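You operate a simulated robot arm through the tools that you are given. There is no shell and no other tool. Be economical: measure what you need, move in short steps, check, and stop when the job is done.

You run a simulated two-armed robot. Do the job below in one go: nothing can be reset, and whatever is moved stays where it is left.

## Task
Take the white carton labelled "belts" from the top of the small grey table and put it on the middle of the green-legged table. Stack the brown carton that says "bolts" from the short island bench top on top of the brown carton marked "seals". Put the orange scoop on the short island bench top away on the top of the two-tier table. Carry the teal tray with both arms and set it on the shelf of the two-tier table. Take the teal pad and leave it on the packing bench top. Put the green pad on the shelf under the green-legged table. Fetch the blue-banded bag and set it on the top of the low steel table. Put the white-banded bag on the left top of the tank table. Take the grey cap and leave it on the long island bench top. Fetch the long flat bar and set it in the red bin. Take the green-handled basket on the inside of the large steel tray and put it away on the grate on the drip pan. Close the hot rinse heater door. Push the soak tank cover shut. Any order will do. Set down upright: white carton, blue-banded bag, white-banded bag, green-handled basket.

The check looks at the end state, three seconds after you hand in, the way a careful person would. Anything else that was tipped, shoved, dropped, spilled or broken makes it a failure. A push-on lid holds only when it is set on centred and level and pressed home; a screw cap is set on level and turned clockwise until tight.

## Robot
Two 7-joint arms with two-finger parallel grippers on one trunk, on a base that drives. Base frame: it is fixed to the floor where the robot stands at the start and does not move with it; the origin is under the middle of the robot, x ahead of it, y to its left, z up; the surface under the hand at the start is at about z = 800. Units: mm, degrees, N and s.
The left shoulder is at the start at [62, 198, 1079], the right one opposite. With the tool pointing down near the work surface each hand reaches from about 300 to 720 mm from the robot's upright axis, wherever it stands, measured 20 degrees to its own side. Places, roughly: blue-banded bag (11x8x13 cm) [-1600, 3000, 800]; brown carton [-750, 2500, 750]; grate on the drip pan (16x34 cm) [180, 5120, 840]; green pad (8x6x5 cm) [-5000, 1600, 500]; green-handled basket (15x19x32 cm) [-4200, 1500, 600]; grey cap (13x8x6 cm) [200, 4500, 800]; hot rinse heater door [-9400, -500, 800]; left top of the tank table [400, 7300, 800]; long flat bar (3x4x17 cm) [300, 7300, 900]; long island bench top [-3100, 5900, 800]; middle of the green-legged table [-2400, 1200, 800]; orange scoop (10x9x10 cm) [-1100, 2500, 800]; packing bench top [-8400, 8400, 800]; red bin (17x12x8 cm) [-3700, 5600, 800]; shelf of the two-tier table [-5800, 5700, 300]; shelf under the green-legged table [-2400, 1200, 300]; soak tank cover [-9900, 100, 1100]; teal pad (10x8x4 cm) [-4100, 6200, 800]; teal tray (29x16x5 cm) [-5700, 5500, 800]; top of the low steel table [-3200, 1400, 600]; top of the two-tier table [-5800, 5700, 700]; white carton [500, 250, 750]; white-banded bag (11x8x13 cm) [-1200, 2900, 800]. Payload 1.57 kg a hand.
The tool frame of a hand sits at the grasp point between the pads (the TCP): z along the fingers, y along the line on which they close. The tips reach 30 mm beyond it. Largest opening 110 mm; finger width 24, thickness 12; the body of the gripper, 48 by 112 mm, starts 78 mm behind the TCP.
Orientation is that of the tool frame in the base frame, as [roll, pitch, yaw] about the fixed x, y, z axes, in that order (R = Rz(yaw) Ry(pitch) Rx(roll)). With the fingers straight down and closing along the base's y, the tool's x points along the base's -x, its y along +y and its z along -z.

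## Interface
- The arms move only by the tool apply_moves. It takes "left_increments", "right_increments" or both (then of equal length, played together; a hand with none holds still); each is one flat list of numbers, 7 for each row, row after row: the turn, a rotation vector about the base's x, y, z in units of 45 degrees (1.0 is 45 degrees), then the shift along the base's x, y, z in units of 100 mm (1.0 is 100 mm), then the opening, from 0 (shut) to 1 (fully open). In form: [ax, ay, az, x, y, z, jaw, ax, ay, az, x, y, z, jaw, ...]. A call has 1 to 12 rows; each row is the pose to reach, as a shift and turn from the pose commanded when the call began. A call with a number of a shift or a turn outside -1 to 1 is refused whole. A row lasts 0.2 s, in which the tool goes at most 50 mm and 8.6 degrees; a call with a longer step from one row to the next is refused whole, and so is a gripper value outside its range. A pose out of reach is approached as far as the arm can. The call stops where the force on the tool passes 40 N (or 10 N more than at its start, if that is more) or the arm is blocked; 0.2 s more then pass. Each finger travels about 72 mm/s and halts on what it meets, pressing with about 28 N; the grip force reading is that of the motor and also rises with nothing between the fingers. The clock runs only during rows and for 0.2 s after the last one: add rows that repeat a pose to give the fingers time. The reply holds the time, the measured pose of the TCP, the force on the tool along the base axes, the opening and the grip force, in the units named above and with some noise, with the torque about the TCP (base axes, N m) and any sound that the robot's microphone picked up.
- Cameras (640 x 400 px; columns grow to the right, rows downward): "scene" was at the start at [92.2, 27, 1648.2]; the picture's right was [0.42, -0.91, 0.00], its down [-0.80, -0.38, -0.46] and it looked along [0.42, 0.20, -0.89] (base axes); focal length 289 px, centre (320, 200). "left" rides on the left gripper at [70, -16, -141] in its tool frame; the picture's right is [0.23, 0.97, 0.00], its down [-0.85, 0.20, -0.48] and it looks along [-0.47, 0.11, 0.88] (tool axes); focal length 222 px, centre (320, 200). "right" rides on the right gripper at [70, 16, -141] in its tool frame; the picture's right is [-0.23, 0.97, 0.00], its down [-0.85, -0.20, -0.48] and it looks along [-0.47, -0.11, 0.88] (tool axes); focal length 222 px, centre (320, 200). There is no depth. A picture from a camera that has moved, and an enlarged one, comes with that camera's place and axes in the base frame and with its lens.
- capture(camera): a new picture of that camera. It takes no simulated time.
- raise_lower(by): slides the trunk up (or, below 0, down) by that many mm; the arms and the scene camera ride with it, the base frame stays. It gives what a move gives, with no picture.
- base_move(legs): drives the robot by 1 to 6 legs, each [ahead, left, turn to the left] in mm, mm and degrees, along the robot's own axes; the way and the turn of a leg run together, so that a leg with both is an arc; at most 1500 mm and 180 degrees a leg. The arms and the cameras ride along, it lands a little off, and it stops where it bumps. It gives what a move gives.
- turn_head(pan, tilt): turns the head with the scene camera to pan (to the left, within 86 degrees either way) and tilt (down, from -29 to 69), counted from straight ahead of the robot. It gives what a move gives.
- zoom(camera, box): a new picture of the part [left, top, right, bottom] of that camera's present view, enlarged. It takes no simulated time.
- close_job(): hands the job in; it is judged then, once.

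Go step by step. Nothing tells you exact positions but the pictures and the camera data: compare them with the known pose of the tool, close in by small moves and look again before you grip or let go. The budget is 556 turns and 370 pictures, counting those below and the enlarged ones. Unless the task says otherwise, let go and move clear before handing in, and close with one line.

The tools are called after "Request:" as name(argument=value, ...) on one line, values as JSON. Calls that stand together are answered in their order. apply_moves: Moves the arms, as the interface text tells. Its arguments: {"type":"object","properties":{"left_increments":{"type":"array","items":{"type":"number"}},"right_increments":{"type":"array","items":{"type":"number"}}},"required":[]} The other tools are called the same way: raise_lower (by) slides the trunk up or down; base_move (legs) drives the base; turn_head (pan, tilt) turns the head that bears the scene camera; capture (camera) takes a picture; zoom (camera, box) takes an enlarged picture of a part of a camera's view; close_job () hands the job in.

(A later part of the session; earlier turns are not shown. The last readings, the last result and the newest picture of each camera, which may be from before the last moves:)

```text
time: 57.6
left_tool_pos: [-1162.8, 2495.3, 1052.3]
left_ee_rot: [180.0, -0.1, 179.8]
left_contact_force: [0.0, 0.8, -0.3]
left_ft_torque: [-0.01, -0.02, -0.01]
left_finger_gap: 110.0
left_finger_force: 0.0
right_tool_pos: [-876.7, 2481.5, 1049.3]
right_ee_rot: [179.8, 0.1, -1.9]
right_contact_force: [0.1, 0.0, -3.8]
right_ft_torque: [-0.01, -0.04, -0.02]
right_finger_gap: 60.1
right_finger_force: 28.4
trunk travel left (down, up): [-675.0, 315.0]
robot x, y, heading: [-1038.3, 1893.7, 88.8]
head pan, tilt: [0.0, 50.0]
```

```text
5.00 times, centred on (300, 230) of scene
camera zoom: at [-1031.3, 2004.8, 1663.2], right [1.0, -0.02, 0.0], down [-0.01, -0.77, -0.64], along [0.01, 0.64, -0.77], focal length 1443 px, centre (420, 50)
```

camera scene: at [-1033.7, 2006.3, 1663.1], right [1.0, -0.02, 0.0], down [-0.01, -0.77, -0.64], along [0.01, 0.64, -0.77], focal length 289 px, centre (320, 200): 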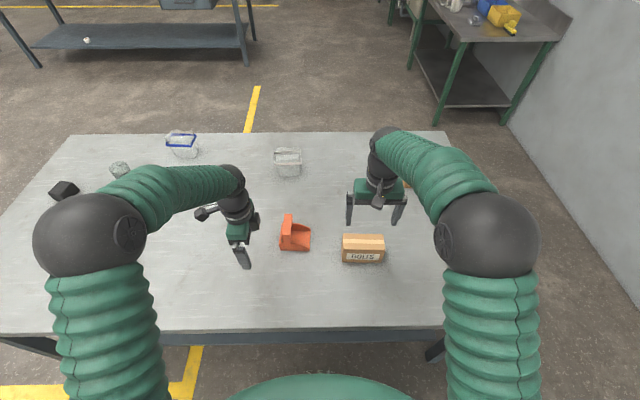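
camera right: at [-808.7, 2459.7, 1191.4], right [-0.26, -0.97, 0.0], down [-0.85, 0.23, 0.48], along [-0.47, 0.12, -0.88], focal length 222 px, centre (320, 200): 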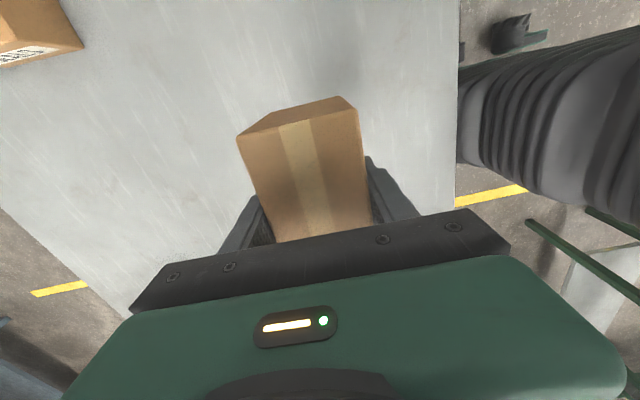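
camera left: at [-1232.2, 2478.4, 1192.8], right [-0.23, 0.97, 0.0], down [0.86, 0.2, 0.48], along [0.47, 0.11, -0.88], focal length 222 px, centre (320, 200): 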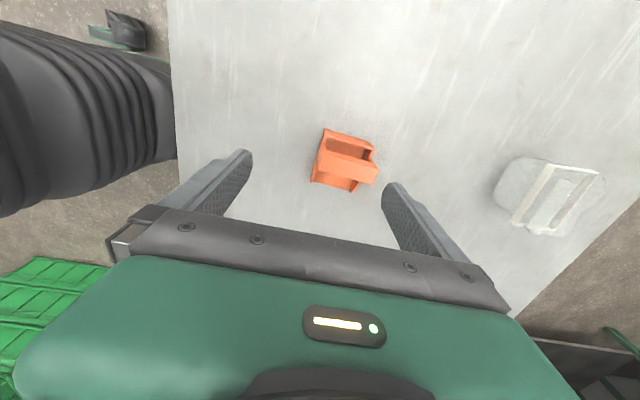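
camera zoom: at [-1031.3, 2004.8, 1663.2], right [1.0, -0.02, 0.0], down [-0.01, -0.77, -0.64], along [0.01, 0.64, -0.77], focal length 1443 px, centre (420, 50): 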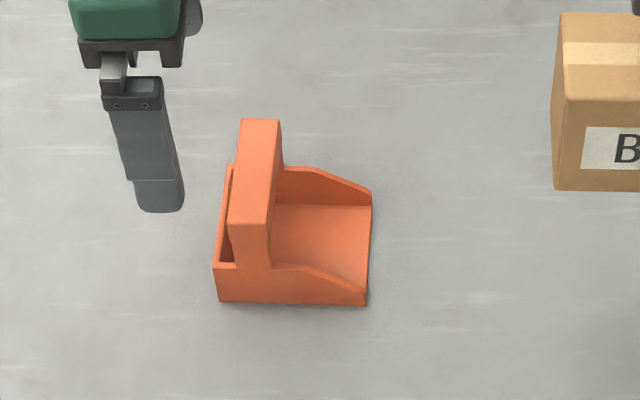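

The scoop has a bridge handle along y, centre about (-1131, 2541). I turn the left hand so that it closes along x across the handle.

Request:
apply_moves(left_increments=[0, 0, 0.17, 0.08, 0.1, 0, 1, 0, 0, 0.34, 0.16, 0.2, 0, 1, 0, 0, 0.51, 0.24, 0.3, 0, 1, 0, 0, 0.68, 0.3, 0.4, 0, 1, 0, 0, 0.85, 0.3, 0.45, 0, 1, 0, 0, 1, 0.3, 0.45, 0, 1])

Request:
apply_moves(left_increments=[0, 0, 0.17, 0, 0, 0, 1, 0, 0, 0.34, 0, 0, 0, 1, 0, 0, 0.51, 0, 0, 0, 1, 0, 0, 0.68, 0, 0, 0, 1, 0, 0, 0.85, 0, 0, -0.3, 1, 0, 0, 1, 0, 0, -0.6, 1])

Request:
capture(camera="left")

Request:
zoom(camera="scene", box=[240, 190, 360, 270])

```text
time: 59.0
left_tool_pos: [-1131.0, 2539.2, 1053.0]
left_ee_rot: [179.8, 0.0, -134.9]
left_contact_force: [-0.2, 0.4, 0.5]
left_ft_torque: [-0.03, -0.03, 0.0]
left_finger_gap: 110.0
left_finger_force: 0.1
right_tool_pos: [-877.8, 2479.7, 1050.0]
right_ee_rot: [179.9, 0.2, -1.9]
right_contact_force: [0.4, 0.3, -2.3]
right_ft_torque: [-0.02, -0.05, 0.03]
right_finger_gap: 59.6
right_finger_force: 27.9
trunk travel left (down, up): [-675.0, 315.0]
robot x, y, heading: [-1033.2, 1892.9, 89.1]
head pan, tilt: [0.0, 50.0]
```

```text
time: 60.4
left_tool_pos: [-1131.4, 2539.5, 991.6]
left_ee_rot: [179.8, -0.1, -90.1]
left_contact_force: [0.8, 0.5, -0.5]
left_ft_torque: [0.0, 0.0, 0.01]
left_finger_gap: 110.3
left_finger_force: 0.0
right_tool_pos: [-877.6, 2481.3, 1046.3]
right_ee_rot: [179.8, 0.2, -1.9]
right_contact_force: [0.9, 0.7, -2.9]
right_ft_torque: [-0.03, -0.05, 0.0]
right_finger_gap: 59.7
right_finger_force: 27.8
trunk travel left (down, up): [-675.0, 315.0]
robot x, y, heading: [-1036.1, 1892.8, 89.0]
head pan, tilt: [0.0, 50.0]
```

```text
338 pictures are left
camera left: at [-1114.4, 2469.7, 1132.6], right [-0.97, -0.23, 0.0], down [-0.2, 0.86, 0.48], along [-0.11, 0.47, -0.88], focal length 222 px, centre (320, 200)
```

left: 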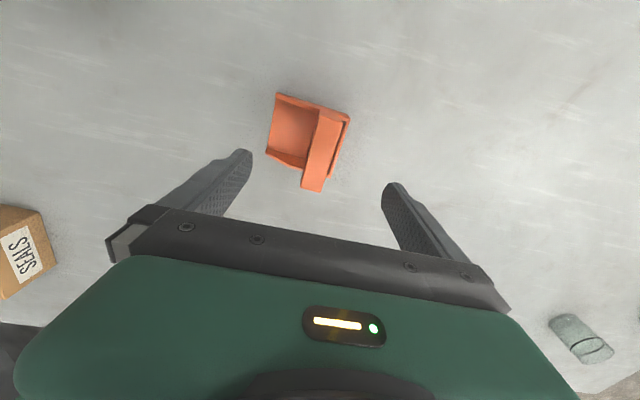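

```text
5.00 times, centred on (300, 230) of scene
camera zoom: at [-1032.2, 2004.9, 1663.3], right [1.0, -0.02, 0.0], down [-0.01, -0.77, -0.64], along [0.01, 0.64, -0.77], focal length 1443 px, centre (420, 50)
```

zoom: 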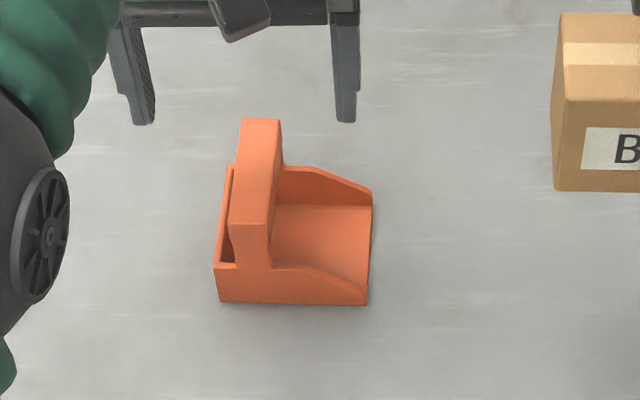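

The handle is centred between the fingers. I go down on it and grip.

Request:
apply_moves(left_increments=[0, 0, 0, -0.02, -0.02, -0.4, 1, 0, 0, 0, -0.02, -0.02, -0.7, 1])

Request:
zoom(camera="left", box=[200, 80, 440, 230])

Request:
zoom(camera="scene", box=[240, 190, 360, 270])

```text
time: 61.0
left_tool_pos: [-1131.7, 2538.0, 923.8]
left_ee_rot: [179.7, -0.2, -90.1]
left_contact_force: [-0.1, 0.7, -0.2]
left_ft_torque: [-0.01, 0.02, -0.04]
left_finger_gap: 110.1
left_finger_force: 0.0
right_tool_pos: [-878.6, 2480.8, 1048.2]
right_ee_rot: [179.7, 0.2, -1.9]
right_contact_force: [-0.6, -0.1, -3.7]
right_ft_torque: [-0.02, 0.0, -0.01]
right_finger_gap: 59.9
right_finger_force: 28.0
trunk travel left (down, up): [-675.0, 315.0]
robot x, y, heading: [-1038.4, 1890.5, 88.9]
head pan, tilt: [0.0, 50.0]
```

```text
2.67 times, centred on (320, 155) of left
camera zoom: at [-1115.4, 2468.2, 1063.6], right [-0.97, -0.23, 0.0], down [-0.2, 0.86, 0.48], along [-0.11, 0.46, -0.88], focal length 592 px, centre (320, 320)
```

zoom: 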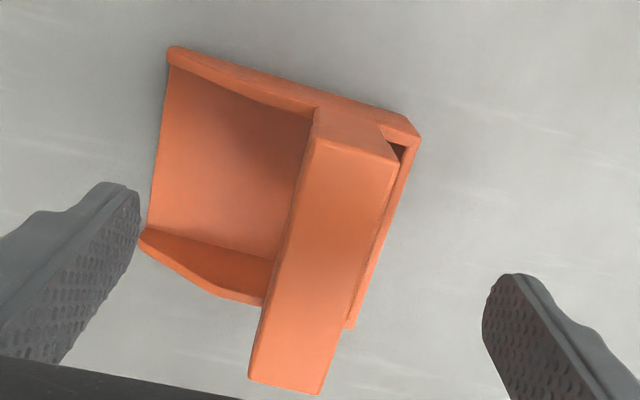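

```text
5.00 times, centred on (300, 230) of scene
camera zoom: at [-1032.4, 2005.5, 1663.2], right [1.0, -0.02, 0.0], down [-0.01, -0.77, -0.64], along [0.01, 0.64, -0.77], focal length 1443 px, centre (420, 50)
```

zoom: 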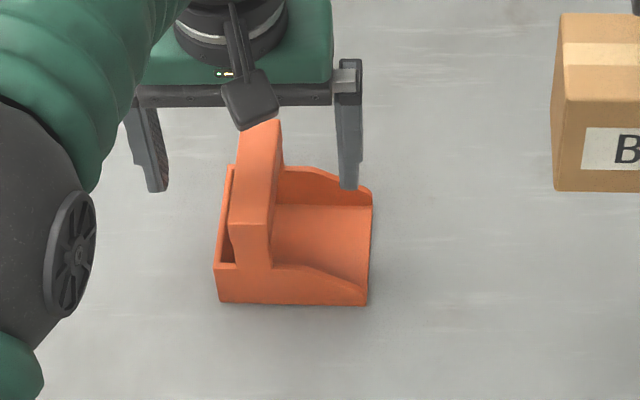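

Request:
apply_moves(left_increments=[0, 0, 0, 0, 0, -0.38, 1, 0, 0, 0, 0, 0, -0.38, 0, 0, 0, 0, 0, 0, -0.38, 0, 0, 0, 0, 0, 0, -0.38, 0, 0, 0, 0, 0, 0, -0.38, 0, 0, 0, 0, 0, 0, -0.38, 0, 0, 0, 0, 0, 0, -0.2, 0, 0, 0, 0, 0, 0, 0.2, 0, 0, 0, 0, 0, 0, 0.6, 0, 0, 0, 0, 0, 0, 1, 0])

Request:
capture(camera="left")

Request:
capture(camera="scene")

```text
time: 63.2
left_tool_pos: [-1133.2, 2537.8, 1024.4]
left_ee_rot: [179.7, 0.0, -90.1]
left_contact_force: [0.2, 0.2, -1.7]
left_ft_torque: [-0.01, 0.02, -0.02]
left_finger_gap: 25.6
left_finger_force: 27.4
right_tool_pos: [-877.4, 2479.3, 1049.3]
right_ee_rot: [179.9, 0.2, -1.9]
right_contact_force: [0.2, -0.3, -2.5]
right_ft_torque: [0.0, -0.04, -0.02]
right_finger_gap: 59.8
right_finger_force: 28.2
trunk travel left (down, up): [-675.0, 315.0]
robot x, y, heading: [-1034.2, 1893.3, 88.7]
head pan, tilt: [0.0, 50.0]
```

```text
334 pictures are left
camera left: at [-1117.1, 2467.2, 1164.6], right [-0.97, -0.23, 0.0], down [-0.2, 0.86, 0.48], along [-0.11, 0.47, -0.88], focal length 222 px, centre (320, 200)
```

left: 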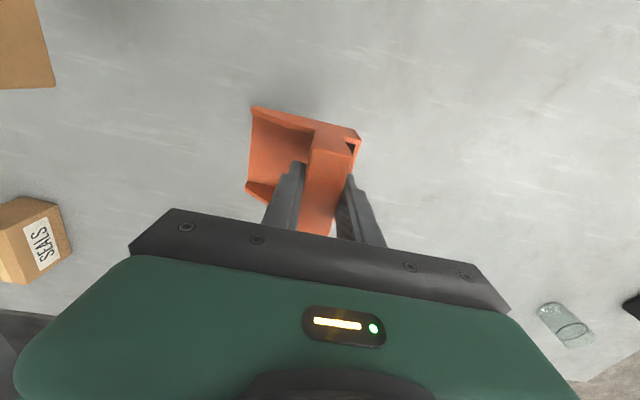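

```text
333 pictures are left
camera scene: at [-1032.3, 2002.7, 1663.3], right [1.0, -0.02, 0.0], down [-0.01, -0.77, -0.64], along [0.01, 0.64, -0.77], focal length 289 px, centre (320, 200)
```

scene: 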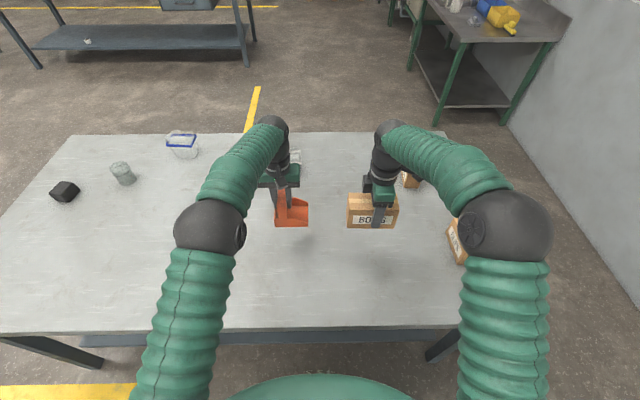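

Both are held. I raise the trunk a bit and drive round to the bench's right end, facing -x, to stack bolts on seals.

Request:
raise_lower(by=80)

Request:
base_move(legs=[[-500, 0, 0], [0, -900, 1], [0, 0, 90], [0, -1200, 0]])

Request:
capture(camera="scene")

Request:
capture(camera="right")

```text
time: 64.4
left_tool_pos: [-1133.5, 2537.5, 1102.9]
left_ee_rot: [179.8, -0.1, -90.1]
left_contact_force: [0.5, 0.2, -1.2]
left_ft_torque: [0.02, 0.02, -0.03]
left_finger_gap: 25.6
left_finger_force: 28.0
right_tool_pos: [-878.5, 2479.2, 1129.7]
right_ee_rot: [179.9, 0.2, -1.9]
right_contact_force: [-0.4, -0.1, -3.0]
right_ft_torque: [0.02, -0.07, 0.0]
right_finger_gap: 60.2
right_finger_force: 28.0
trunk travel left (down, up): [-755.0, 235.0]
robot x, y, heading: [-1036.4, 1895.1, 89.2]
head pan, tilt: [0.0, 50.0]
```

```text
time: 81.2
left_tool_pos: [-763.7, 2443.5, 1103.1]
left_ee_rot: [179.9, -0.1, 0.7]
left_contact_force: [0.0, -0.3, -0.8]
left_ft_torque: [0.05, -0.01, -0.03]
left_finger_gap: 25.6
left_finger_force: 27.8
right_tool_pos: [-711.2, 2698.8, 1129.1]
right_ee_rot: [179.9, 0.1, 88.9]
right_contact_force: [-0.1, -0.6, -2.8]
right_ft_torque: [0.04, 0.0, -0.04]
right_finger_gap: 60.0
right_finger_force: 28.4
trunk travel left (down, up): [-755.0, 235.0]
robot x, y, heading: [-121.6, 2549.5, 179.8]
head pan, tilt: [0.0, 50.0]
```

```text
332 pictures are left
camera scene: at [-231.9, 2547.3, 1743.3], right [0.0, 1.0, 0.0], down [0.77, 0.0, -0.64], along [-0.64, 0.0, -0.77], focal length 289 px, centre (320, 200)
```

scene: 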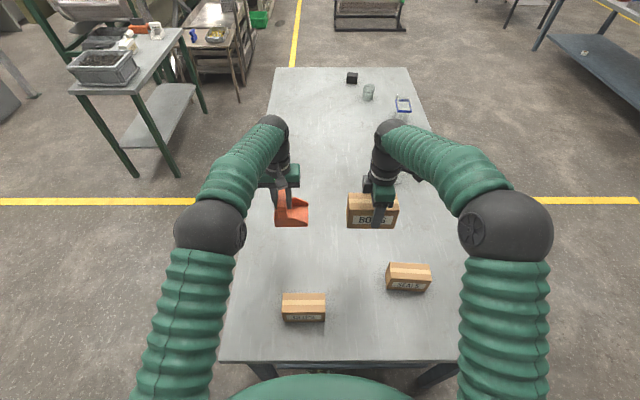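

```text
331 pictures are left
camera right: at [-692.7, 2768.6, 1270.4], right [0.97, -0.25, 0.0], down [-0.22, -0.85, 0.48], along [-0.12, -0.47, -0.88], focal length 222 px, centre (320, 200)
```

right: 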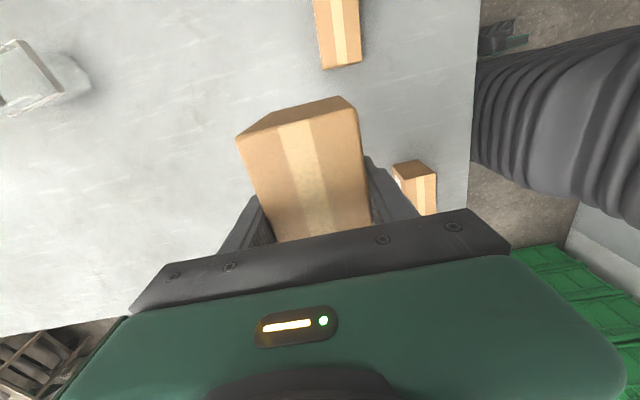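

Request:
zoom(camera="scene", box=[270, 180, 450, 330])

```text
2.67 times, centred on (360, 255) of scene
camera zoom: at [-231.9, 2547.3, 1743.3], right [0.0, 1.0, 0.0], down [0.77, 0.0, -0.64], along [-0.64, 0.0, -0.77], focal length 770 px, centre (213, 53)
```

zoom: 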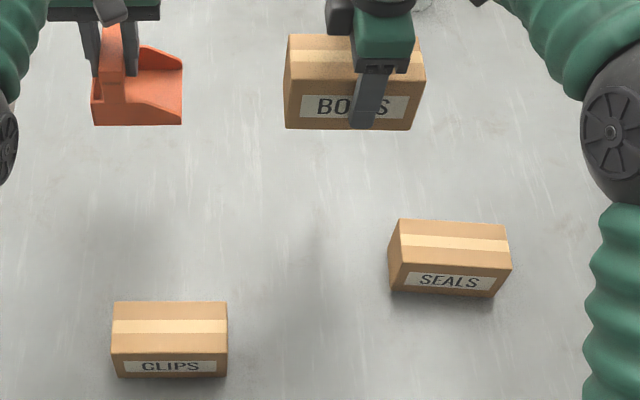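

Seals: centre about (-647, 2833), turned about -4.5°. I bring bolts above it with a slight turn.

Request:
apply_moves(right_increments=[0, 0, -0.04, 0.2, 0.42, 0, 0, 0, 0, -0.07, 0.4, 0.84, 0, 0, 0, 0, -0.07, 0.64, 1, 0, 0])

Request:
apply_moves(right_increments=[0, 0, 0, 0, 0.42, -0.2, 0, 0, 0, 0, 0, 0.45, -0.65, 0, 0, 0, 0, 0, 0.45, -1, 0])

Request:
zoom(camera="scene", box=[340, 200, 480, 300])

Request:
capture(camera="right")

```text
time: 82.0
left_tool_pos: [-761.4, 2446.1, 1104.9]
left_ee_rot: [179.8, 0.1, 0.7]
left_contact_force: [0.8, -0.8, -1.0]
left_ft_torque: [0.01, 0.0, 0.01]
left_finger_gap: 25.4
left_finger_force: 28.1
right_tool_pos: [-639.7, 2801.0, 1132.9]
right_ee_rot: [-179.9, 0.2, 85.8]
right_contact_force: [-0.2, 0.5, -3.7]
right_ft_torque: [0.03, 0.03, 0.0]
right_finger_gap: 59.6
right_finger_force: 27.9
trunk travel left (down, up): [-755.0, 235.0]
robot x, y, heading: [-116.7, 2549.5, 179.9]
head pan, tilt: [0.0, 50.0]
```

```text
time: 82.8
left_tool_pos: [-763.5, 2446.6, 1104.7]
left_ee_rot: [179.8, 0.0, 0.6]
left_contact_force: [0.4, 0.3, -1.3]
left_ft_torque: [0.0, -0.01, -0.02]
left_finger_gap: 25.4
left_finger_force: 28.0
right_tool_pos: [-640.9, 2844.9, 1030.5]
right_ee_rot: [-180.0, 0.2, 85.7]
right_contact_force: [0.2, 0.1, -2.5]
right_ft_torque: [0.0, 0.0, -0.01]
right_finger_gap: 59.9
right_finger_force: 28.2
trunk travel left (down, up): [-755.0, 235.0]
robot x, y, heading: [-122.2, 2555.2, 179.7]
head pan, tilt: [0.0, 50.0]
```

```text
4.00 times, centred on (410, 250) of scene
camera zoom: at [-232.9, 2553.5, 1743.3], right [0.0, 1.0, 0.0], down [0.77, 0.0, -0.64], along [-0.64, 0.0, -0.77], focal length 1154 px, centre (-40, 0)
```

zoom: 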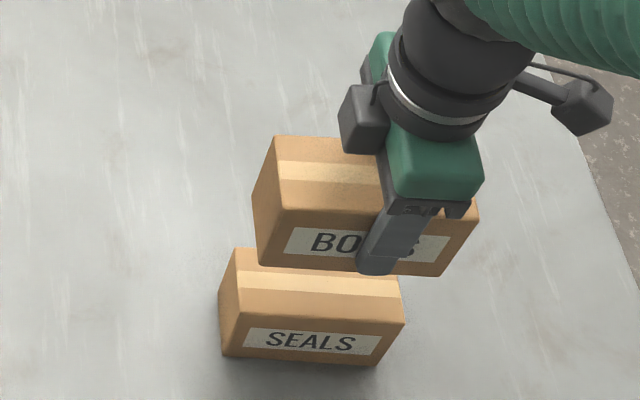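

```text
328 pictures are left
camera right: at [-619.4, 2913.0, 1171.2], right [0.95, -0.3, 0.0], down [-0.26, -0.84, 0.48], along [-0.14, -0.46, -0.88], focal length 222 px, centre (320, 200)
```

right: 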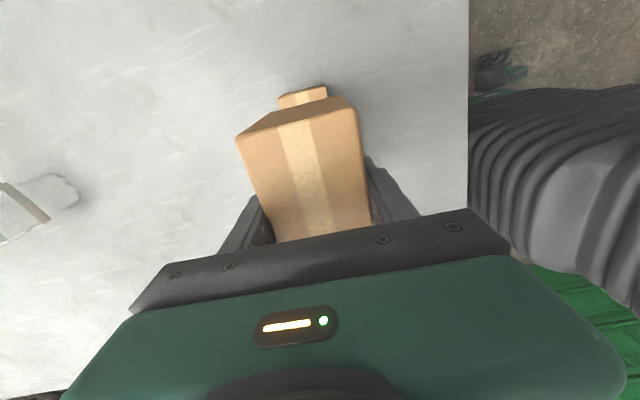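

Bolts is nearly above; shift by (-6, +8) and lower onto seals.

Request:
apply_moves(right_increments=[0, 0, 0, -0.06, 0.08, -0.4, 0, 0, 0, 0, -0.06, 0.08, -0.8, 0, 0, 0, 0, -0.06, 0.08, -0.88, 0])

Request:
zoom(camera="scene", box=[340, 200, 480, 300])

```text
time: 83.5
left_tool_pos: [-761.6, 2447.2, 1106.8]
left_ee_rot: [179.9, 0.1, 0.7]
left_contact_force: [0.0, 0.0, -1.4]
left_ft_torque: [-0.01, 0.0, -0.02]
left_finger_gap: 25.4
left_finger_force: 28.3
right_tool_pos: [-648.1, 2857.0, 943.1]
right_ee_rot: [-179.9, 0.3, 85.8]
right_contact_force: [-0.7, 0.2, -3.2]
right_ft_torque: [0.0, 0.02, -0.02]
right_finger_gap: 59.9
right_finger_force: 28.1
trunk travel left (down, up): [-755.0, 235.0]
robot x, y, heading: [-123.2, 2553.2, 179.8]
head pan, tilt: [0.0, 50.0]
```

```text
4.00 times, centred on (410, 250) of scene
camera zoom: at [-230.9, 2554.1, 1743.4], right [0.0, 1.0, 0.0], down [0.77, 0.0, -0.64], along [-0.64, 0.0, -0.77], focal length 1154 px, centre (-40, 0)
```

zoom: 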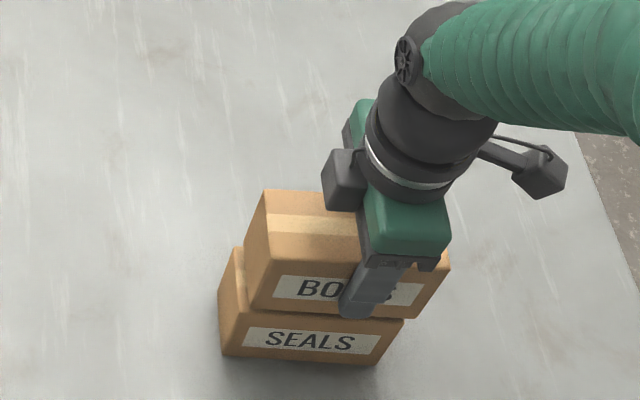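

Well aligned. I lower till contact and release.

Request:
apply_moves(right_increments=[0, 0, 0, 0, -0.04, -0.05, 0, 0, 0, 0, 0, -0.04, -0.1, 0, 0, 0, 0, 0, -0.04, -0.13, 0])

```text
time: 84.3
left_tool_pos: [-760.7, 2443.9, 1106.1]
left_ee_rot: [179.9, 0.1, 0.7]
left_contact_force: [0.4, 0.0, -0.4]
left_ft_torque: [0.03, 0.01, -0.02]
left_finger_gap: 25.6
left_finger_force: 27.9
right_tool_pos: [-648.9, 2850.8, 934.2]
right_ee_rot: [-179.5, 0.2, 85.7]
right_contact_force: [-1.6, 1.8, 29.4]
right_ft_torque: [-0.44, -0.58, -0.18]
right_finger_gap: 60.0
right_finger_force: 28.0
trunk travel left (down, up): [-755.0, 235.0]
robot x, y, heading: [-120.2, 2549.3, 179.6]
head pan, tilt: [0.0, 50.0]
```

Request:
apply_moves(right_increments=[0, 0, 0, 0, 0, 0.03, 0, 0, 0, 0, 0, 0, 0.03, 0.8, 0, 0, 0, 0, 0, 0.03, 1, 0, 0, 0, 0, 0, 0.03, 1, 0, 0, 0, 0, 0, 0.03, 1, 0, 0, 0, 0, 0, 0.4, 1, 0, 0, 0, 0, 0, 0.8, 1, 0, 0, 0, 0, 0, 1, 1])

Request:
apply_moves(right_increments=[0, 0, 0, 0, -0.4, 0.2, 1, 0, 0, 0, 0, -0.8, 0.4, 1, 0, 0, 0, 0, -1, 0.8, 1])

Request:
capture(camera="scene")

```text
time: 86.2
left_tool_pos: [-762.2, 2445.4, 1104.4]
left_ee_rot: [179.7, 0.1, 0.7]
left_contact_force: [0.2, -0.6, -0.6]
left_ft_torque: [0.04, 0.0, -0.05]
left_finger_gap: 25.3
left_finger_force: 28.0
right_tool_pos: [-646.6, 2849.3, 1029.8]
right_ee_rot: [180.0, 0.2, 85.8]
right_contact_force: [0.1, -0.4, -0.4]
right_ft_torque: [0.01, 0.01, 0.01]
right_finger_gap: 110.0
right_finger_force: 0.1
trunk travel left (down, up): [-755.0, 235.0]
robot x, y, heading: [-121.8, 2551.9, 179.7]
head pan, tilt: [0.0, 50.0]
```

```text
time: 87.0
left_tool_pos: [-762.4, 2443.5, 1106.3]
left_ee_rot: [179.9, 0.1, 0.8]
left_contact_force: [0.9, -0.1, -1.1]
left_ft_torque: [0.01, 0.0, -0.02]
left_finger_gap: 25.5
left_finger_force: 28.3
right_tool_pos: [-648.3, 2747.1, 1110.2]
right_ee_rot: [-179.9, 0.1, 85.7]
right_contact_force: [-0.3, -0.5, -0.3]
right_ft_torque: [0.0, 0.0, -0.03]
right_finger_gap: 110.2
right_finger_force: 0.1
trunk travel left (down, up): [-755.0, 235.0]
robot x, y, heading: [-124.2, 2550.8, 179.6]
head pan, tilt: [0.0, 50.0]
```

```text
326 pictures are left
camera scene: at [-229.4, 2547.4, 1743.5], right [0.0, 1.0, 0.0], down [0.77, 0.0, -0.64], along [-0.64, 0.0, -0.77], focal length 289 px, centre (320, 200)
```

scene: 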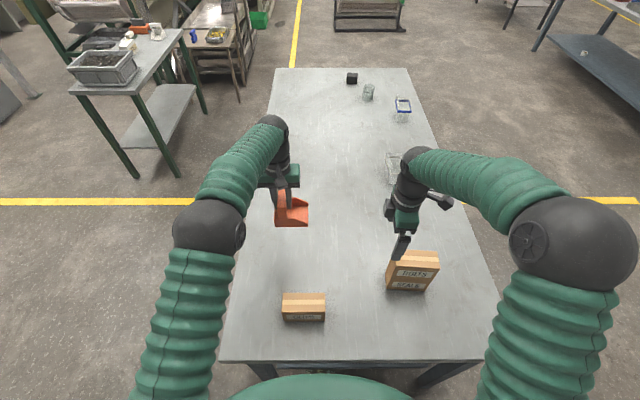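

Bolts sits on seals. Next I drive round to the far side of the bench for the white-banded bag, the scoop still in the left hand.

Request:
raise_lower(by=60)

Request:
base_move(legs=[[0, -950, 0], [0, 0, 90], [0, -900, 0]])

Request:
capture(camera="scene")

Request:
turn_head(pan=-60, tilt=15)

Request:
capture(camera="scene")

```text
time: 88.0
left_tool_pos: [-762.9, 2444.4, 1163.9]
left_ee_rot: [179.8, 0.1, 0.8]
left_contact_force: [0.3, 0.9, -0.7]
left_ft_torque: [0.0, -0.01, 0.02]
left_finger_gap: 25.7
left_finger_force: 28.4
right_tool_pos: [-649.3, 2748.9, 1168.6]
right_ee_rot: [-180.0, 0.3, 85.9]
right_contact_force: [0.0, 0.1, -0.3]
right_ft_torque: [-0.02, 0.0, -0.03]
right_finger_gap: 110.0
right_finger_force: 0.0
trunk travel left (down, up): [-815.0, 175.0]
robot x, y, heading: [-121.9, 2552.4, 179.9]
head pan, tilt: [0.0, 50.0]
```

```text
time: 101.0
left_tool_pos: [-910.3, 2858.0, 1165.8]
left_ee_rot: [179.9, 0.1, 91.3]
left_contact_force: [0.5, 1.2, -0.5]
left_ft_torque: [0.02, -0.03, -0.01]
left_finger_gap: 25.7
left_finger_force: 28.2
right_tool_pos: [-1216.6, 2969.8, 1169.8]
right_ee_rot: [-180.0, 0.1, 176.4]
right_contact_force: [-0.2, -0.3, 0.0]
right_ft_torque: [0.01, 0.01, 0.02]
right_finger_gap: 109.9
right_finger_force: 0.0
trunk travel left (down, up): [-815.0, 175.0]
robot x, y, heading: [-1025.3, 3498.1, -89.6]
head pan, tilt: [0.0, 50.0]
```

```text
325 pictures are left
camera scene: at [-1018.2, 3385.6, 1803.4], right [-1.0, -0.01, 0.0], down [-0.01, 0.77, -0.64], along [0.0, -0.64, -0.77], focal length 289 px, centre (320, 200)
```

scene: 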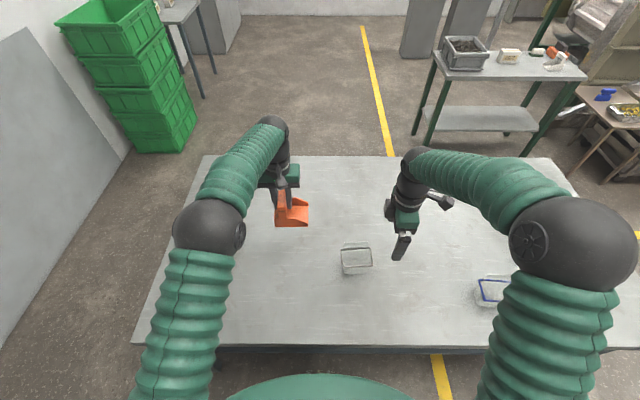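

```text
time: 102.3
left_tool_pos: [-915.7, 2860.2, 1167.0]
left_ee_rot: [179.8, 0.3, 91.3]
left_contact_force: [1.1, -0.8, -1.1]
left_ft_torque: [0.04, 0.03, -0.03]
left_finger_gap: 25.5
left_finger_force: 28.1
right_tool_pos: [-1220.4, 2971.9, 1170.0]
right_ee_rot: [-179.8, 0.4, 176.4]
right_contact_force: [0.1, 0.1, 0.4]
right_ft_torque: [0.0, -0.02, -0.02]
right_finger_gap: 110.0
right_finger_force: 0.1
trunk travel left (down, up): [-815.0, 175.0]
robot x, y, heading: [-1024.0, 3497.9, -89.4]
head pan, tilt: [-60.0, 15.0]
```

```text
324 pictures are left
camera scene: at [-1106.6, 3414.9, 1857.1], right [-0.51, 0.86, 0.0], down [0.22, 0.13, -0.97], along [-0.83, -0.49, -0.26], focal length 289 px, centre (320, 200)
```

scene: 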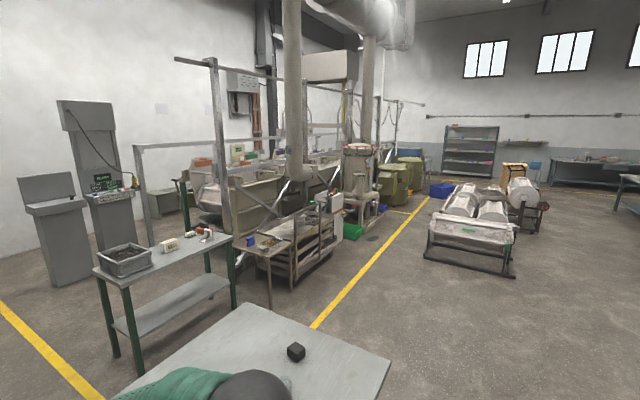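

The room map is clear. Now a close look at the white-banded bag.

Request:
turn_head(pan=0, tilt=50)

Request:
zoom(camera="scene", box=[310, 220, 410, 290])

Request:
capture(camera="right")

```text
time: 103.6
left_tool_pos: [-914.4, 2860.2, 1167.7]
left_ee_rot: [179.7, 0.2, 91.3]
left_contact_force: [0.3, 0.1, -1.9]
left_ft_torque: [0.0, 0.0, 0.0]
left_finger_gap: 25.4
left_finger_force: 28.2
right_tool_pos: [-1218.3, 2969.9, 1170.2]
right_ee_rot: [-179.9, 0.2, 176.4]
right_contact_force: [-0.9, -0.2, 0.2]
right_ft_torque: [-0.01, 0.02, 0.01]
right_finger_gap: 110.0
right_finger_force: 0.1
trunk travel left (down, up): [-815.0, 175.0]
robot x, y, heading: [-1023.3, 3498.0, -89.8]
head pan, tilt: [0.0, 50.0]
```

```text
5.71 times, centred on (360, 255) of scene
camera zoom: at [-1024.5, 3385.5, 1803.4], right [-1.0, -0.01, 0.0], down [0.0, 0.77, -0.64], along [0.0, -0.64, -0.77], focal length 1649 px, centre (91, -114)
```

zoom: 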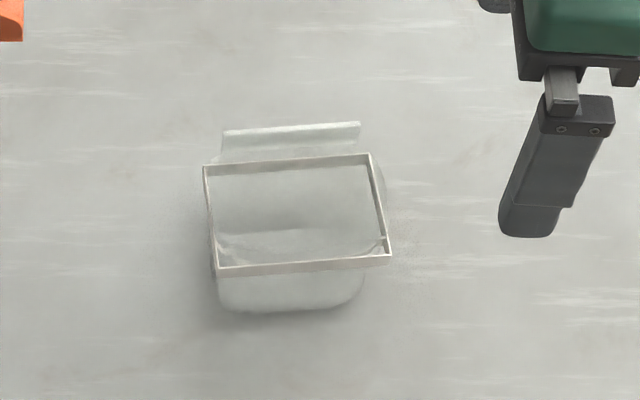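

```text
322 pictures are left
camera right: at [-1288.6, 2991.4, 1311.8], right [0.29, 0.96, 0.0], down [0.84, -0.25, 0.48], along [0.46, -0.14, -0.88], focal length 222 px, centre (320, 200)
```

right: 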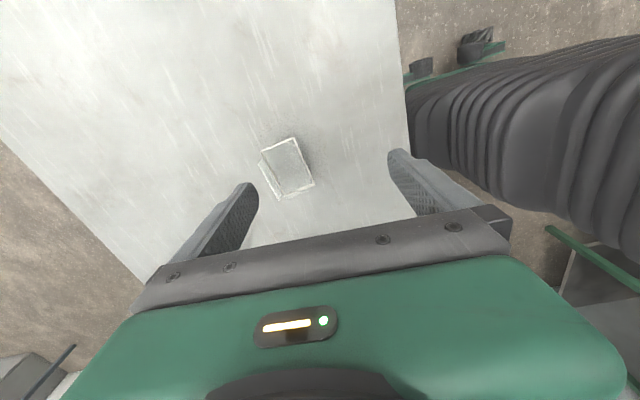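

The bag has a rigid white band, about 105 x 77 mm, centre about (-1151, 2890), band height about z 890. I bring the right hand above, aligned with it.

Request:
apply_moves(right_increments=[0, 0, 0.06, 0.2, -0.25, -0.25, 1, 0, 0, 0.12, 0.4, -0.5, -0.5, 1, 0, 0, 0.19, 0.6, -0.75, -0.75, 1, 0, 0, 0.19, 0.67, -0.8, -1, 1])

Request:
capture(camera="right")

Request:
zoom(camera="scene", box=[290, 180, 430, 290])

```text
time: 104.6
left_tool_pos: [-914.1, 2860.1, 1166.7]
left_ee_rot: [179.9, 0.2, 91.3]
left_contact_force: [-0.1, -0.3, -0.7]
left_ft_torque: [0.0, -0.02, 0.01]
left_finger_gap: 25.5
left_finger_force: 28.4
right_tool_pos: [-1150.7, 2888.5, 1068.7]
right_ee_rot: [-179.8, 0.2, -175.1]
right_contact_force: [-0.4, -0.3, 0.0]
right_ft_torque: [-0.02, 0.0, 0.0]
right_finger_gap: 109.9
right_finger_force: 0.1
trunk travel left (down, up): [-815.0, 175.0]
robot x, y, heading: [-1023.7, 3499.5, -89.7]
head pan, tilt: [0.0, 50.0]
```

```text
321 pictures are left
camera right: at [-1221.3, 2898.4, 1209.6], right [0.14, 0.99, 0.0], down [0.87, -0.12, 0.48], along [0.48, -0.07, -0.88], focal length 222 px, centre (320, 200)
```

right: 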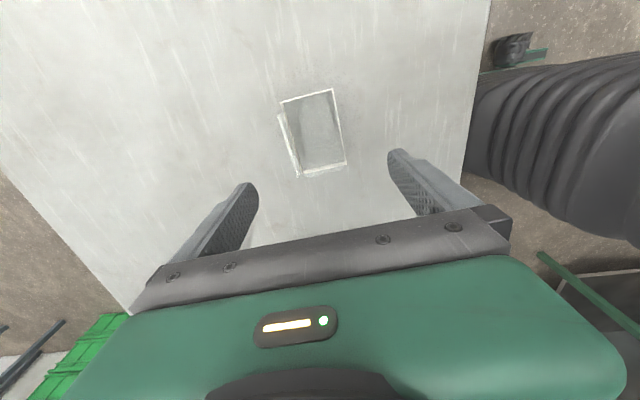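

```text
3.64 times, centred on (360, 235) of scene
camera zoom: at [-1023.5, 3384.2, 1803.3], right [-1.0, -0.01, 0.0], down [-0.01, 0.77, -0.64], along [0.0, -0.64, -0.77], focal length 1049 px, centre (174, 73)
```

zoom: 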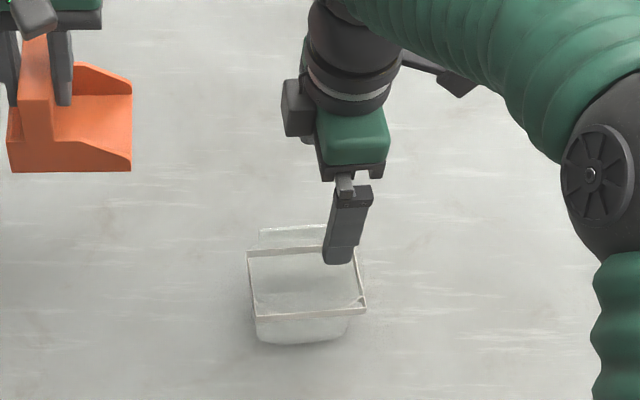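

Request:
apply_moves(right_increments=[0, 0, 0, -0.03, -0.04, -0.35, 1, 0, 0, 0, -0.03, -0.04, -0.7, 1, 0, 0, 0, -0.03, -0.04, -1, 1])

Request:
capture(camera="right")

Request:
zoom(camera="scene", box=[290, 180, 430, 290])

```text
time: 105.4
left_tool_pos: [-913.9, 2860.4, 1166.9]
left_ee_rot: [179.7, 0.2, 91.3]
left_contact_force: [0.1, 0.2, -1.1]
left_ft_torque: [0.04, -0.03, 0.02]
left_finger_gap: 25.5
left_finger_force: 28.5
right_tool_pos: [-1154.6, 2884.8, 971.9]
right_ee_rot: [-179.9, 0.2, -175.0]
right_contact_force: [0.0, -0.5, 0.0]
right_ft_torque: [-0.01, 0.0, 0.01]
right_finger_gap: 109.9
right_finger_force: 0.1
trunk travel left (down, up): [-815.0, 175.0]
robot x, y, heading: [-1027.0, 3503.1, -89.8]
head pan, tilt: [0.0, 50.0]
```

```text
319 pictures are left
camera right: at [-1225.9, 2893.6, 1111.6], right [0.14, 0.99, 0.0], down [0.87, -0.12, 0.48], along [0.48, -0.07, -0.88], focal length 222 px, centre (320, 200)
```

right: 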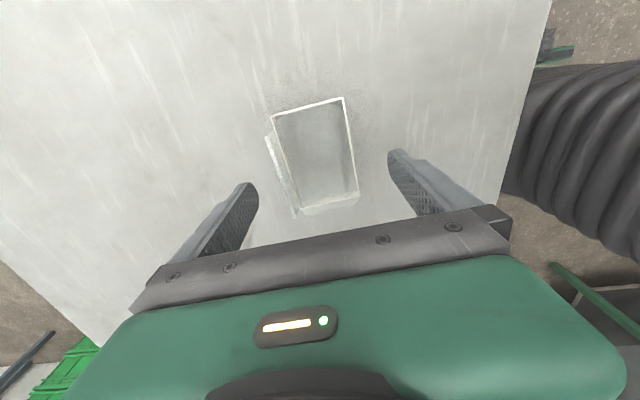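

```text
3.64 times, centred on (360, 235) of scene
camera zoom: at [-1024.1, 3384.2, 1803.4], right [-1.0, -0.01, 0.0], down [-0.01, 0.77, -0.64], along [0.0, -0.64, -0.77], focal length 1049 px, centre (174, 73)
```

zoom: 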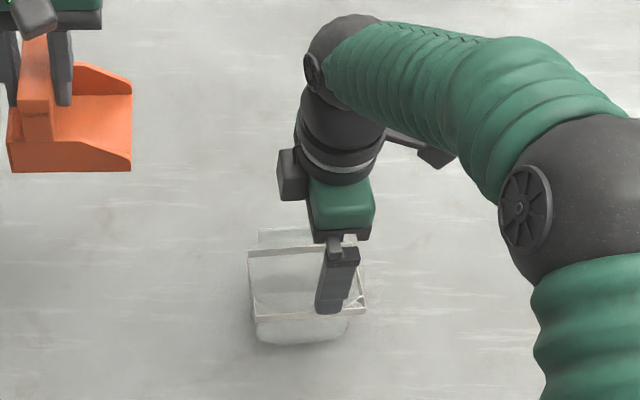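

The bag is between the fingers with clearance. I lower and grip.

Request:
apply_moves(right_increments=[0, 0, 0, 0, -0.03, -0.4, 1, 0, 0, 0, 0, -0.03, -0.78, 1, 0, 0, 0, 0, -0.03, -0.78, 0.5, 0, 0, 0, 0, -0.03, -0.78, 0.5, 0, 0, 0, 0, -0.03, -0.78, 0, 0, 0, 0, 0, -0.03, -0.78, 0, 0, 0, 0, 0, -0.03, -0.78, 0])

Request:
capture(camera="right")

```text
time: 107.0
left_tool_pos: [-914.4, 2861.0, 1166.4]
left_ee_rot: [179.8, 0.2, 91.2]
left_contact_force: [0.0, 0.8, -1.0]
left_ft_torque: [0.02, -0.01, 0.02]
left_finger_gap: 25.3
left_finger_force: 27.9
right_tool_pos: [-1156.2, 2884.7, 890.3]
right_ee_rot: [-179.8, 0.2, -175.0]
right_contact_force: [1.2, -0.5, 0.5]
right_ft_torque: [-0.01, 0.0, 0.02]
right_finger_gap: 74.0
right_finger_force: 28.2
trunk travel left (down, up): [-815.0, 175.0]
robot x, y, heading: [-1025.7, 3503.2, -89.5]
head pan, tilt: [0.0, 50.0]
```

```text
317 pictures are left
camera right: at [-1227.7, 2894.1, 1032.3], right [0.14, 0.99, 0.0], down [0.87, -0.12, 0.48], along [0.48, -0.07, -0.88], focal length 222 px, centre (320, 200)
```

right: 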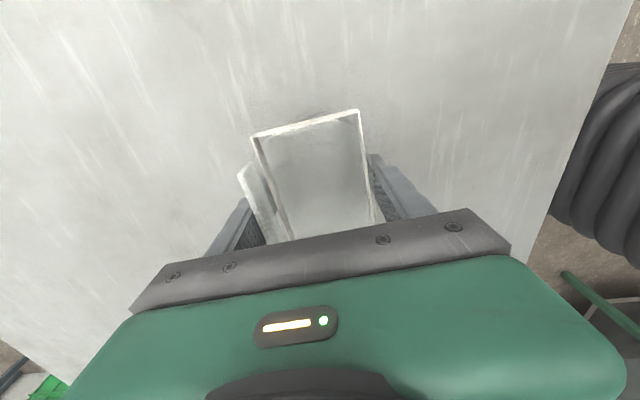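

Request:
apply_moves(right_increments=[0, 0, 0, 0, 0, 0.3, 0, 0, 0, 0, 0, 0, 0.7, 0, 0, 0, 0, 0, 0, 1, 0])

Request:
apply_moves(right_increments=[0, 0, 0, 0.1, 0, 0.45, 0, 0, 0, 0, 0.2, 0, 0.9, 0, 0, 0, 0, 0.2, 0, 1, 0])

Request:
zoom(camera="scene", box=[290, 130, 450, 290])

Request:
turn_head(pan=86, tilt=20)

Request:
capture(camera="scene")

```text
time: 107.8
left_tool_pos: [-915.3, 2860.3, 1166.5]
left_ee_rot: [179.7, 0.2, 91.3]
left_contact_force: [0.5, -1.2, -1.2]
left_ft_torque: [0.01, 0.01, 0.02]
left_finger_gap: 25.5
left_finger_force: 28.0
right_tool_pos: [-1156.7, 2882.7, 991.2]
right_ee_rot: [-179.8, 0.2, -175.1]
right_contact_force: [0.5, 0.1, -0.2]
right_ft_torque: [-0.01, 0.02, 0.0]
right_finger_gap: 73.9
right_finger_force: 27.7
trunk travel left (down, up): [-815.0, 175.0]
robot x, y, heading: [-1024.1, 3498.9, -89.5]
head pan, tilt: [0.0, 50.0]
```

```text
time: 108.6
left_tool_pos: [-913.9, 2860.3, 1165.6]
left_ee_rot: [-180.0, 0.3, 91.3]
left_contact_force: [-0.3, -0.4, -1.5]
left_ft_torque: [0.06, -0.02, -0.02]
left_finger_gap: 25.9
left_finger_force: 27.8
right_tool_pos: [-1135.8, 2881.4, 1092.1]
right_ee_rot: [-180.0, 0.3, -175.1]
right_contact_force: [-0.1, 0.2, -0.7]
right_ft_torque: [-0.02, -0.04, 0.0]
right_finger_gap: 74.1
right_finger_force: 28.2
trunk travel left (down, up): [-815.0, 175.0]
robot x, y, heading: [-1026.8, 3496.1, -89.4]
head pan, tilt: [0.0, 50.0]
```

```text
2.50 times, centred on (370, 210) of scene
camera zoom: at [-1023.2, 3384.6, 1803.3], right [-1.0, -0.01, 0.0], down [-0.01, 0.77, -0.64], along [0.0, -0.64, -0.77], focal length 721 px, centre (195, 175)
```

zoom: 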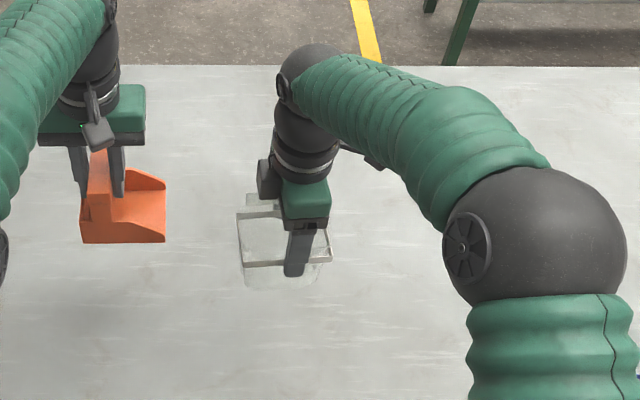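

```text
time: 110.2
left_tool_pos: [-912.9, 2860.7, 1166.8]
left_ee_rot: [179.8, 0.2, 91.3]
left_contact_force: [-0.4, 0.2, -0.5]
left_ft_torque: [0.03, 0.01, 0.01]
left_finger_gap: 25.3
left_finger_force: 27.7
right_tool_pos: [-1135.3, 2880.9, 1091.9]
right_ee_rot: [-179.8, 0.2, -175.0]
right_contact_force: [-0.9, 0.9, 0.3]
right_ft_torque: [0.0, -0.01, -0.01]
right_finger_gap: 74.1
right_finger_force: 28.1
trunk travel left (down, up): [-815.0, 175.0]
robot x, y, heading: [-1026.1, 3499.1, -89.6]
head pan, tilt: [85.9, 20.0]
```

```text
315 pictures are left
camera scene: at [-931.4, 3455.6, 1849.2], right [-0.06, -1.0, 0.0], down [-0.34, 0.03, -0.94], along [0.94, -0.06, -0.34], focal length 289 px, centre (320, 200)
```

scene: 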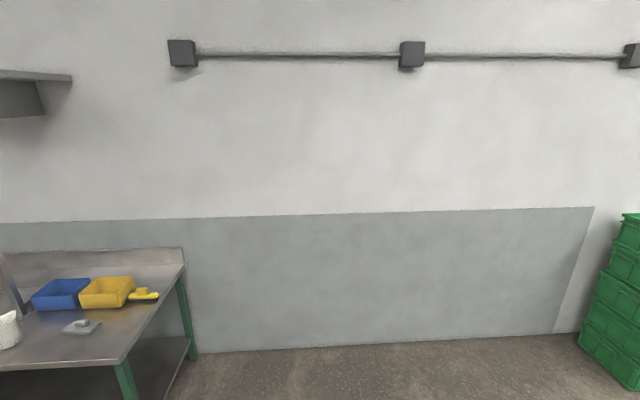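

The bag is held. I back off, turn to face +y and look towards the tank table.

Request:
base_move(legs=[[-450, 0, 0], [0, 0, 179]])

Request:
turn_head(pan=-30, tilt=18)

Request:
capture(camera="scene")

Request:
turn_head(pan=40, tilt=18)

Request:
capture(camera="scene")

```text
time: 120.1
left_tool_pos: [-1109.7, 4593.0, 1166.2]
left_ee_rot: [179.8, 0.3, -91.9]
left_contact_force: [0.1, 0.0, -0.9]
left_ft_torque: [-0.02, -0.01, -0.01]
left_finger_gap: 25.5
left_finger_force: 28.2
right_tool_pos: [-888.3, 4559.4, 1092.6]
right_ee_rot: [-179.8, 0.2, 1.8]
right_contact_force: [0.3, -0.6, -1.2]
right_ft_torque: [0.0, 0.04, 0.0]
right_finger_gap: 74.0
right_finger_force: 27.9
trunk travel left (down, up): [-815.0, 175.0]
robot x, y, heading: [-1032.4, 3946.2, 86.9]
head pan, tilt: [85.9, 20.0]
```

```text
time: 122.1
left_tool_pos: [-1109.1, 4590.4, 1168.5]
left_ee_rot: [179.9, 0.3, -92.0]
left_contact_force: [0.1, 0.8, -0.4]
left_ft_torque: [-0.01, 0.0, 0.0]
left_finger_gap: 25.4
left_finger_force: 28.6
right_tool_pos: [-887.7, 4557.7, 1093.0]
right_ee_rot: [-179.8, 0.2, 1.7]
right_contact_force: [0.4, 0.5, -0.6]
right_ft_torque: [0.0, -0.01, 0.0]
right_finger_gap: 74.1
right_finger_force: 27.8
trunk travel left (down, up): [-815.0, 175.0]
robot x, y, heading: [-1035.1, 3947.6, 87.1]
head pan, tilt: [-30.0, 18.0]
```

```text
314 pictures are left
camera scene: at [-977.5, 4061.5, 1852.2], right [0.84, -0.54, 0.0], down [-0.17, -0.26, -0.95], along [0.51, 0.8, -0.31], focal length 289 px, centre (320, 200)
```

scene: 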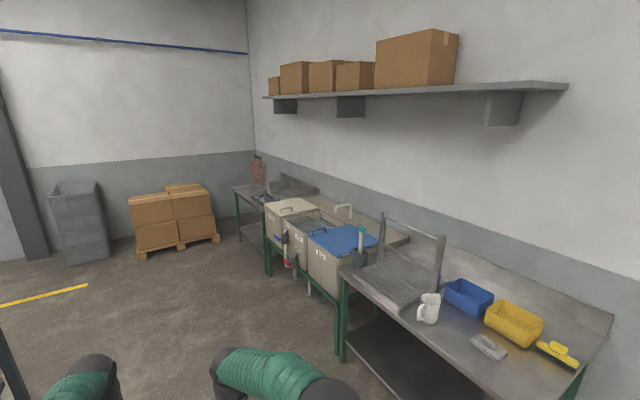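

```text
time: 123.5
left_tool_pos: [-1108.5, 4590.8, 1168.2]
left_ee_rot: [179.9, 0.3, -91.9]
left_contact_force: [-0.1, 0.5, -0.9]
left_ft_torque: [-0.03, 0.02, 0.0]
left_finger_gap: 25.8
left_finger_force: 27.8
right_tool_pos: [-887.6, 4558.0, 1093.4]
right_ee_rot: [-179.7, 0.2, 1.7]
right_contact_force: [0.1, 0.2, -0.4]
right_ft_torque: [0.0, 0.04, -0.02]
right_finger_gap: 74.0
right_finger_force: 28.4
trunk travel left (down, up): [-815.0, 175.0]
robot x, y, heading: [-1034.5, 3946.5, 87.1]
head pan, tilt: [40.0, 18.0]
```

```text
313 pictures are left
camera scene: at [-1084.5, 4057.2, 1852.2], right [0.8, 0.6, 0.0], down [0.19, -0.25, -0.95], along [-0.57, 0.76, -0.31], focal length 289 px, centre (320, 200)
```

scene: 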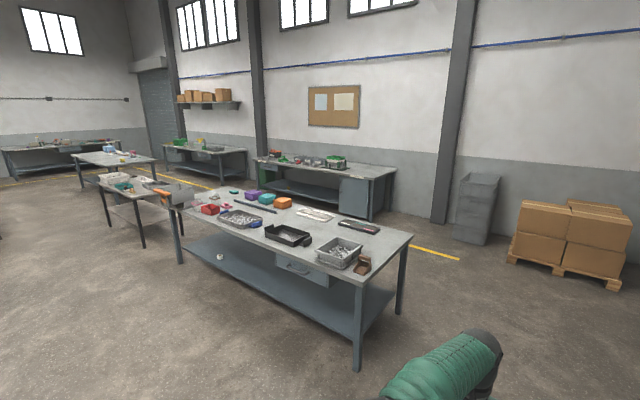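

The wall tables are at x≥0: first the one with the yellow bin and grey cap, then the tank table, farther along +y. I turn to face the wall and slide along to y≈7100.

Request:
base_move(legs=[[0, 0, -87], [0, 1500, 0], [0, 1500, 0], [0, 150, 0]])

Request:
turn_head(pan=0, tilt=25)

Request:
capture(camera="scene")

```text
time: 142.5
left_tool_pos: [-405.1, 7146.0, 1169.6]
left_ee_rot: [178.7, 0.3, -179.8]
left_contact_force: [-0.5, -2.1, -1.7]
left_ft_torque: [0.14, -0.01, 0.0]
left_finger_gap: 25.4
left_finger_force: 27.4
right_tool_pos: [-428.9, 6926.4, 1091.8]
right_ee_rot: [-179.6, 1.5, -86.2]
right_contact_force: [-0.7, -1.2, 0.4]
right_ft_torque: [0.14, -0.01, -0.01]
right_finger_gap: 74.2
right_finger_force: 27.8
trunk travel left (down, up): [-815.0, 175.0]
robot x, y, heading: [-1043.6, 7070.8, -0.4]
head pan, tilt: [40.0, 18.0]
```

```text
time: 143.5
left_tool_pos: [-405.2, 7185.6, 1168.8]
left_ee_rot: [-179.5, 0.3, -179.7]
left_contact_force: [0.4, 0.6, -0.9]
left_ft_torque: [-0.06, 0.05, 0.04]
left_finger_gap: 25.5
left_finger_force: 28.4
right_tool_pos: [-429.4, 6962.4, 1096.8]
right_ee_rot: [-179.5, -0.5, -86.0]
right_contact_force: [-0.7, -0.1, -0.6]
right_ft_torque: [-0.1, -0.03, 0.03]
right_finger_gap: 74.1
right_finger_force: 27.7
trunk travel left (down, up): [-815.0, 175.0]
robot x, y, heading: [-1042.1, 7073.3, -0.7]
head pan, tilt: [0.0, 25.0]
```

```text
312 pictures are left
camera scene: at [-912.9, 7074.9, 1840.8], right [-0.01, -1.0, 0.0], down [-0.43, 0.0, -0.91], along [0.9, -0.01, -0.43], focal length 289 px, centre (320, 200)
```

scene: 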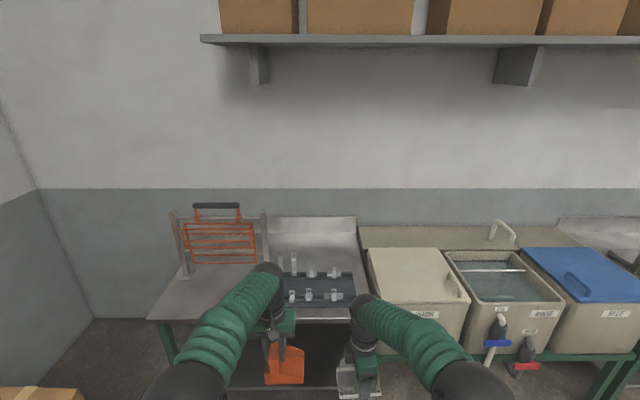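

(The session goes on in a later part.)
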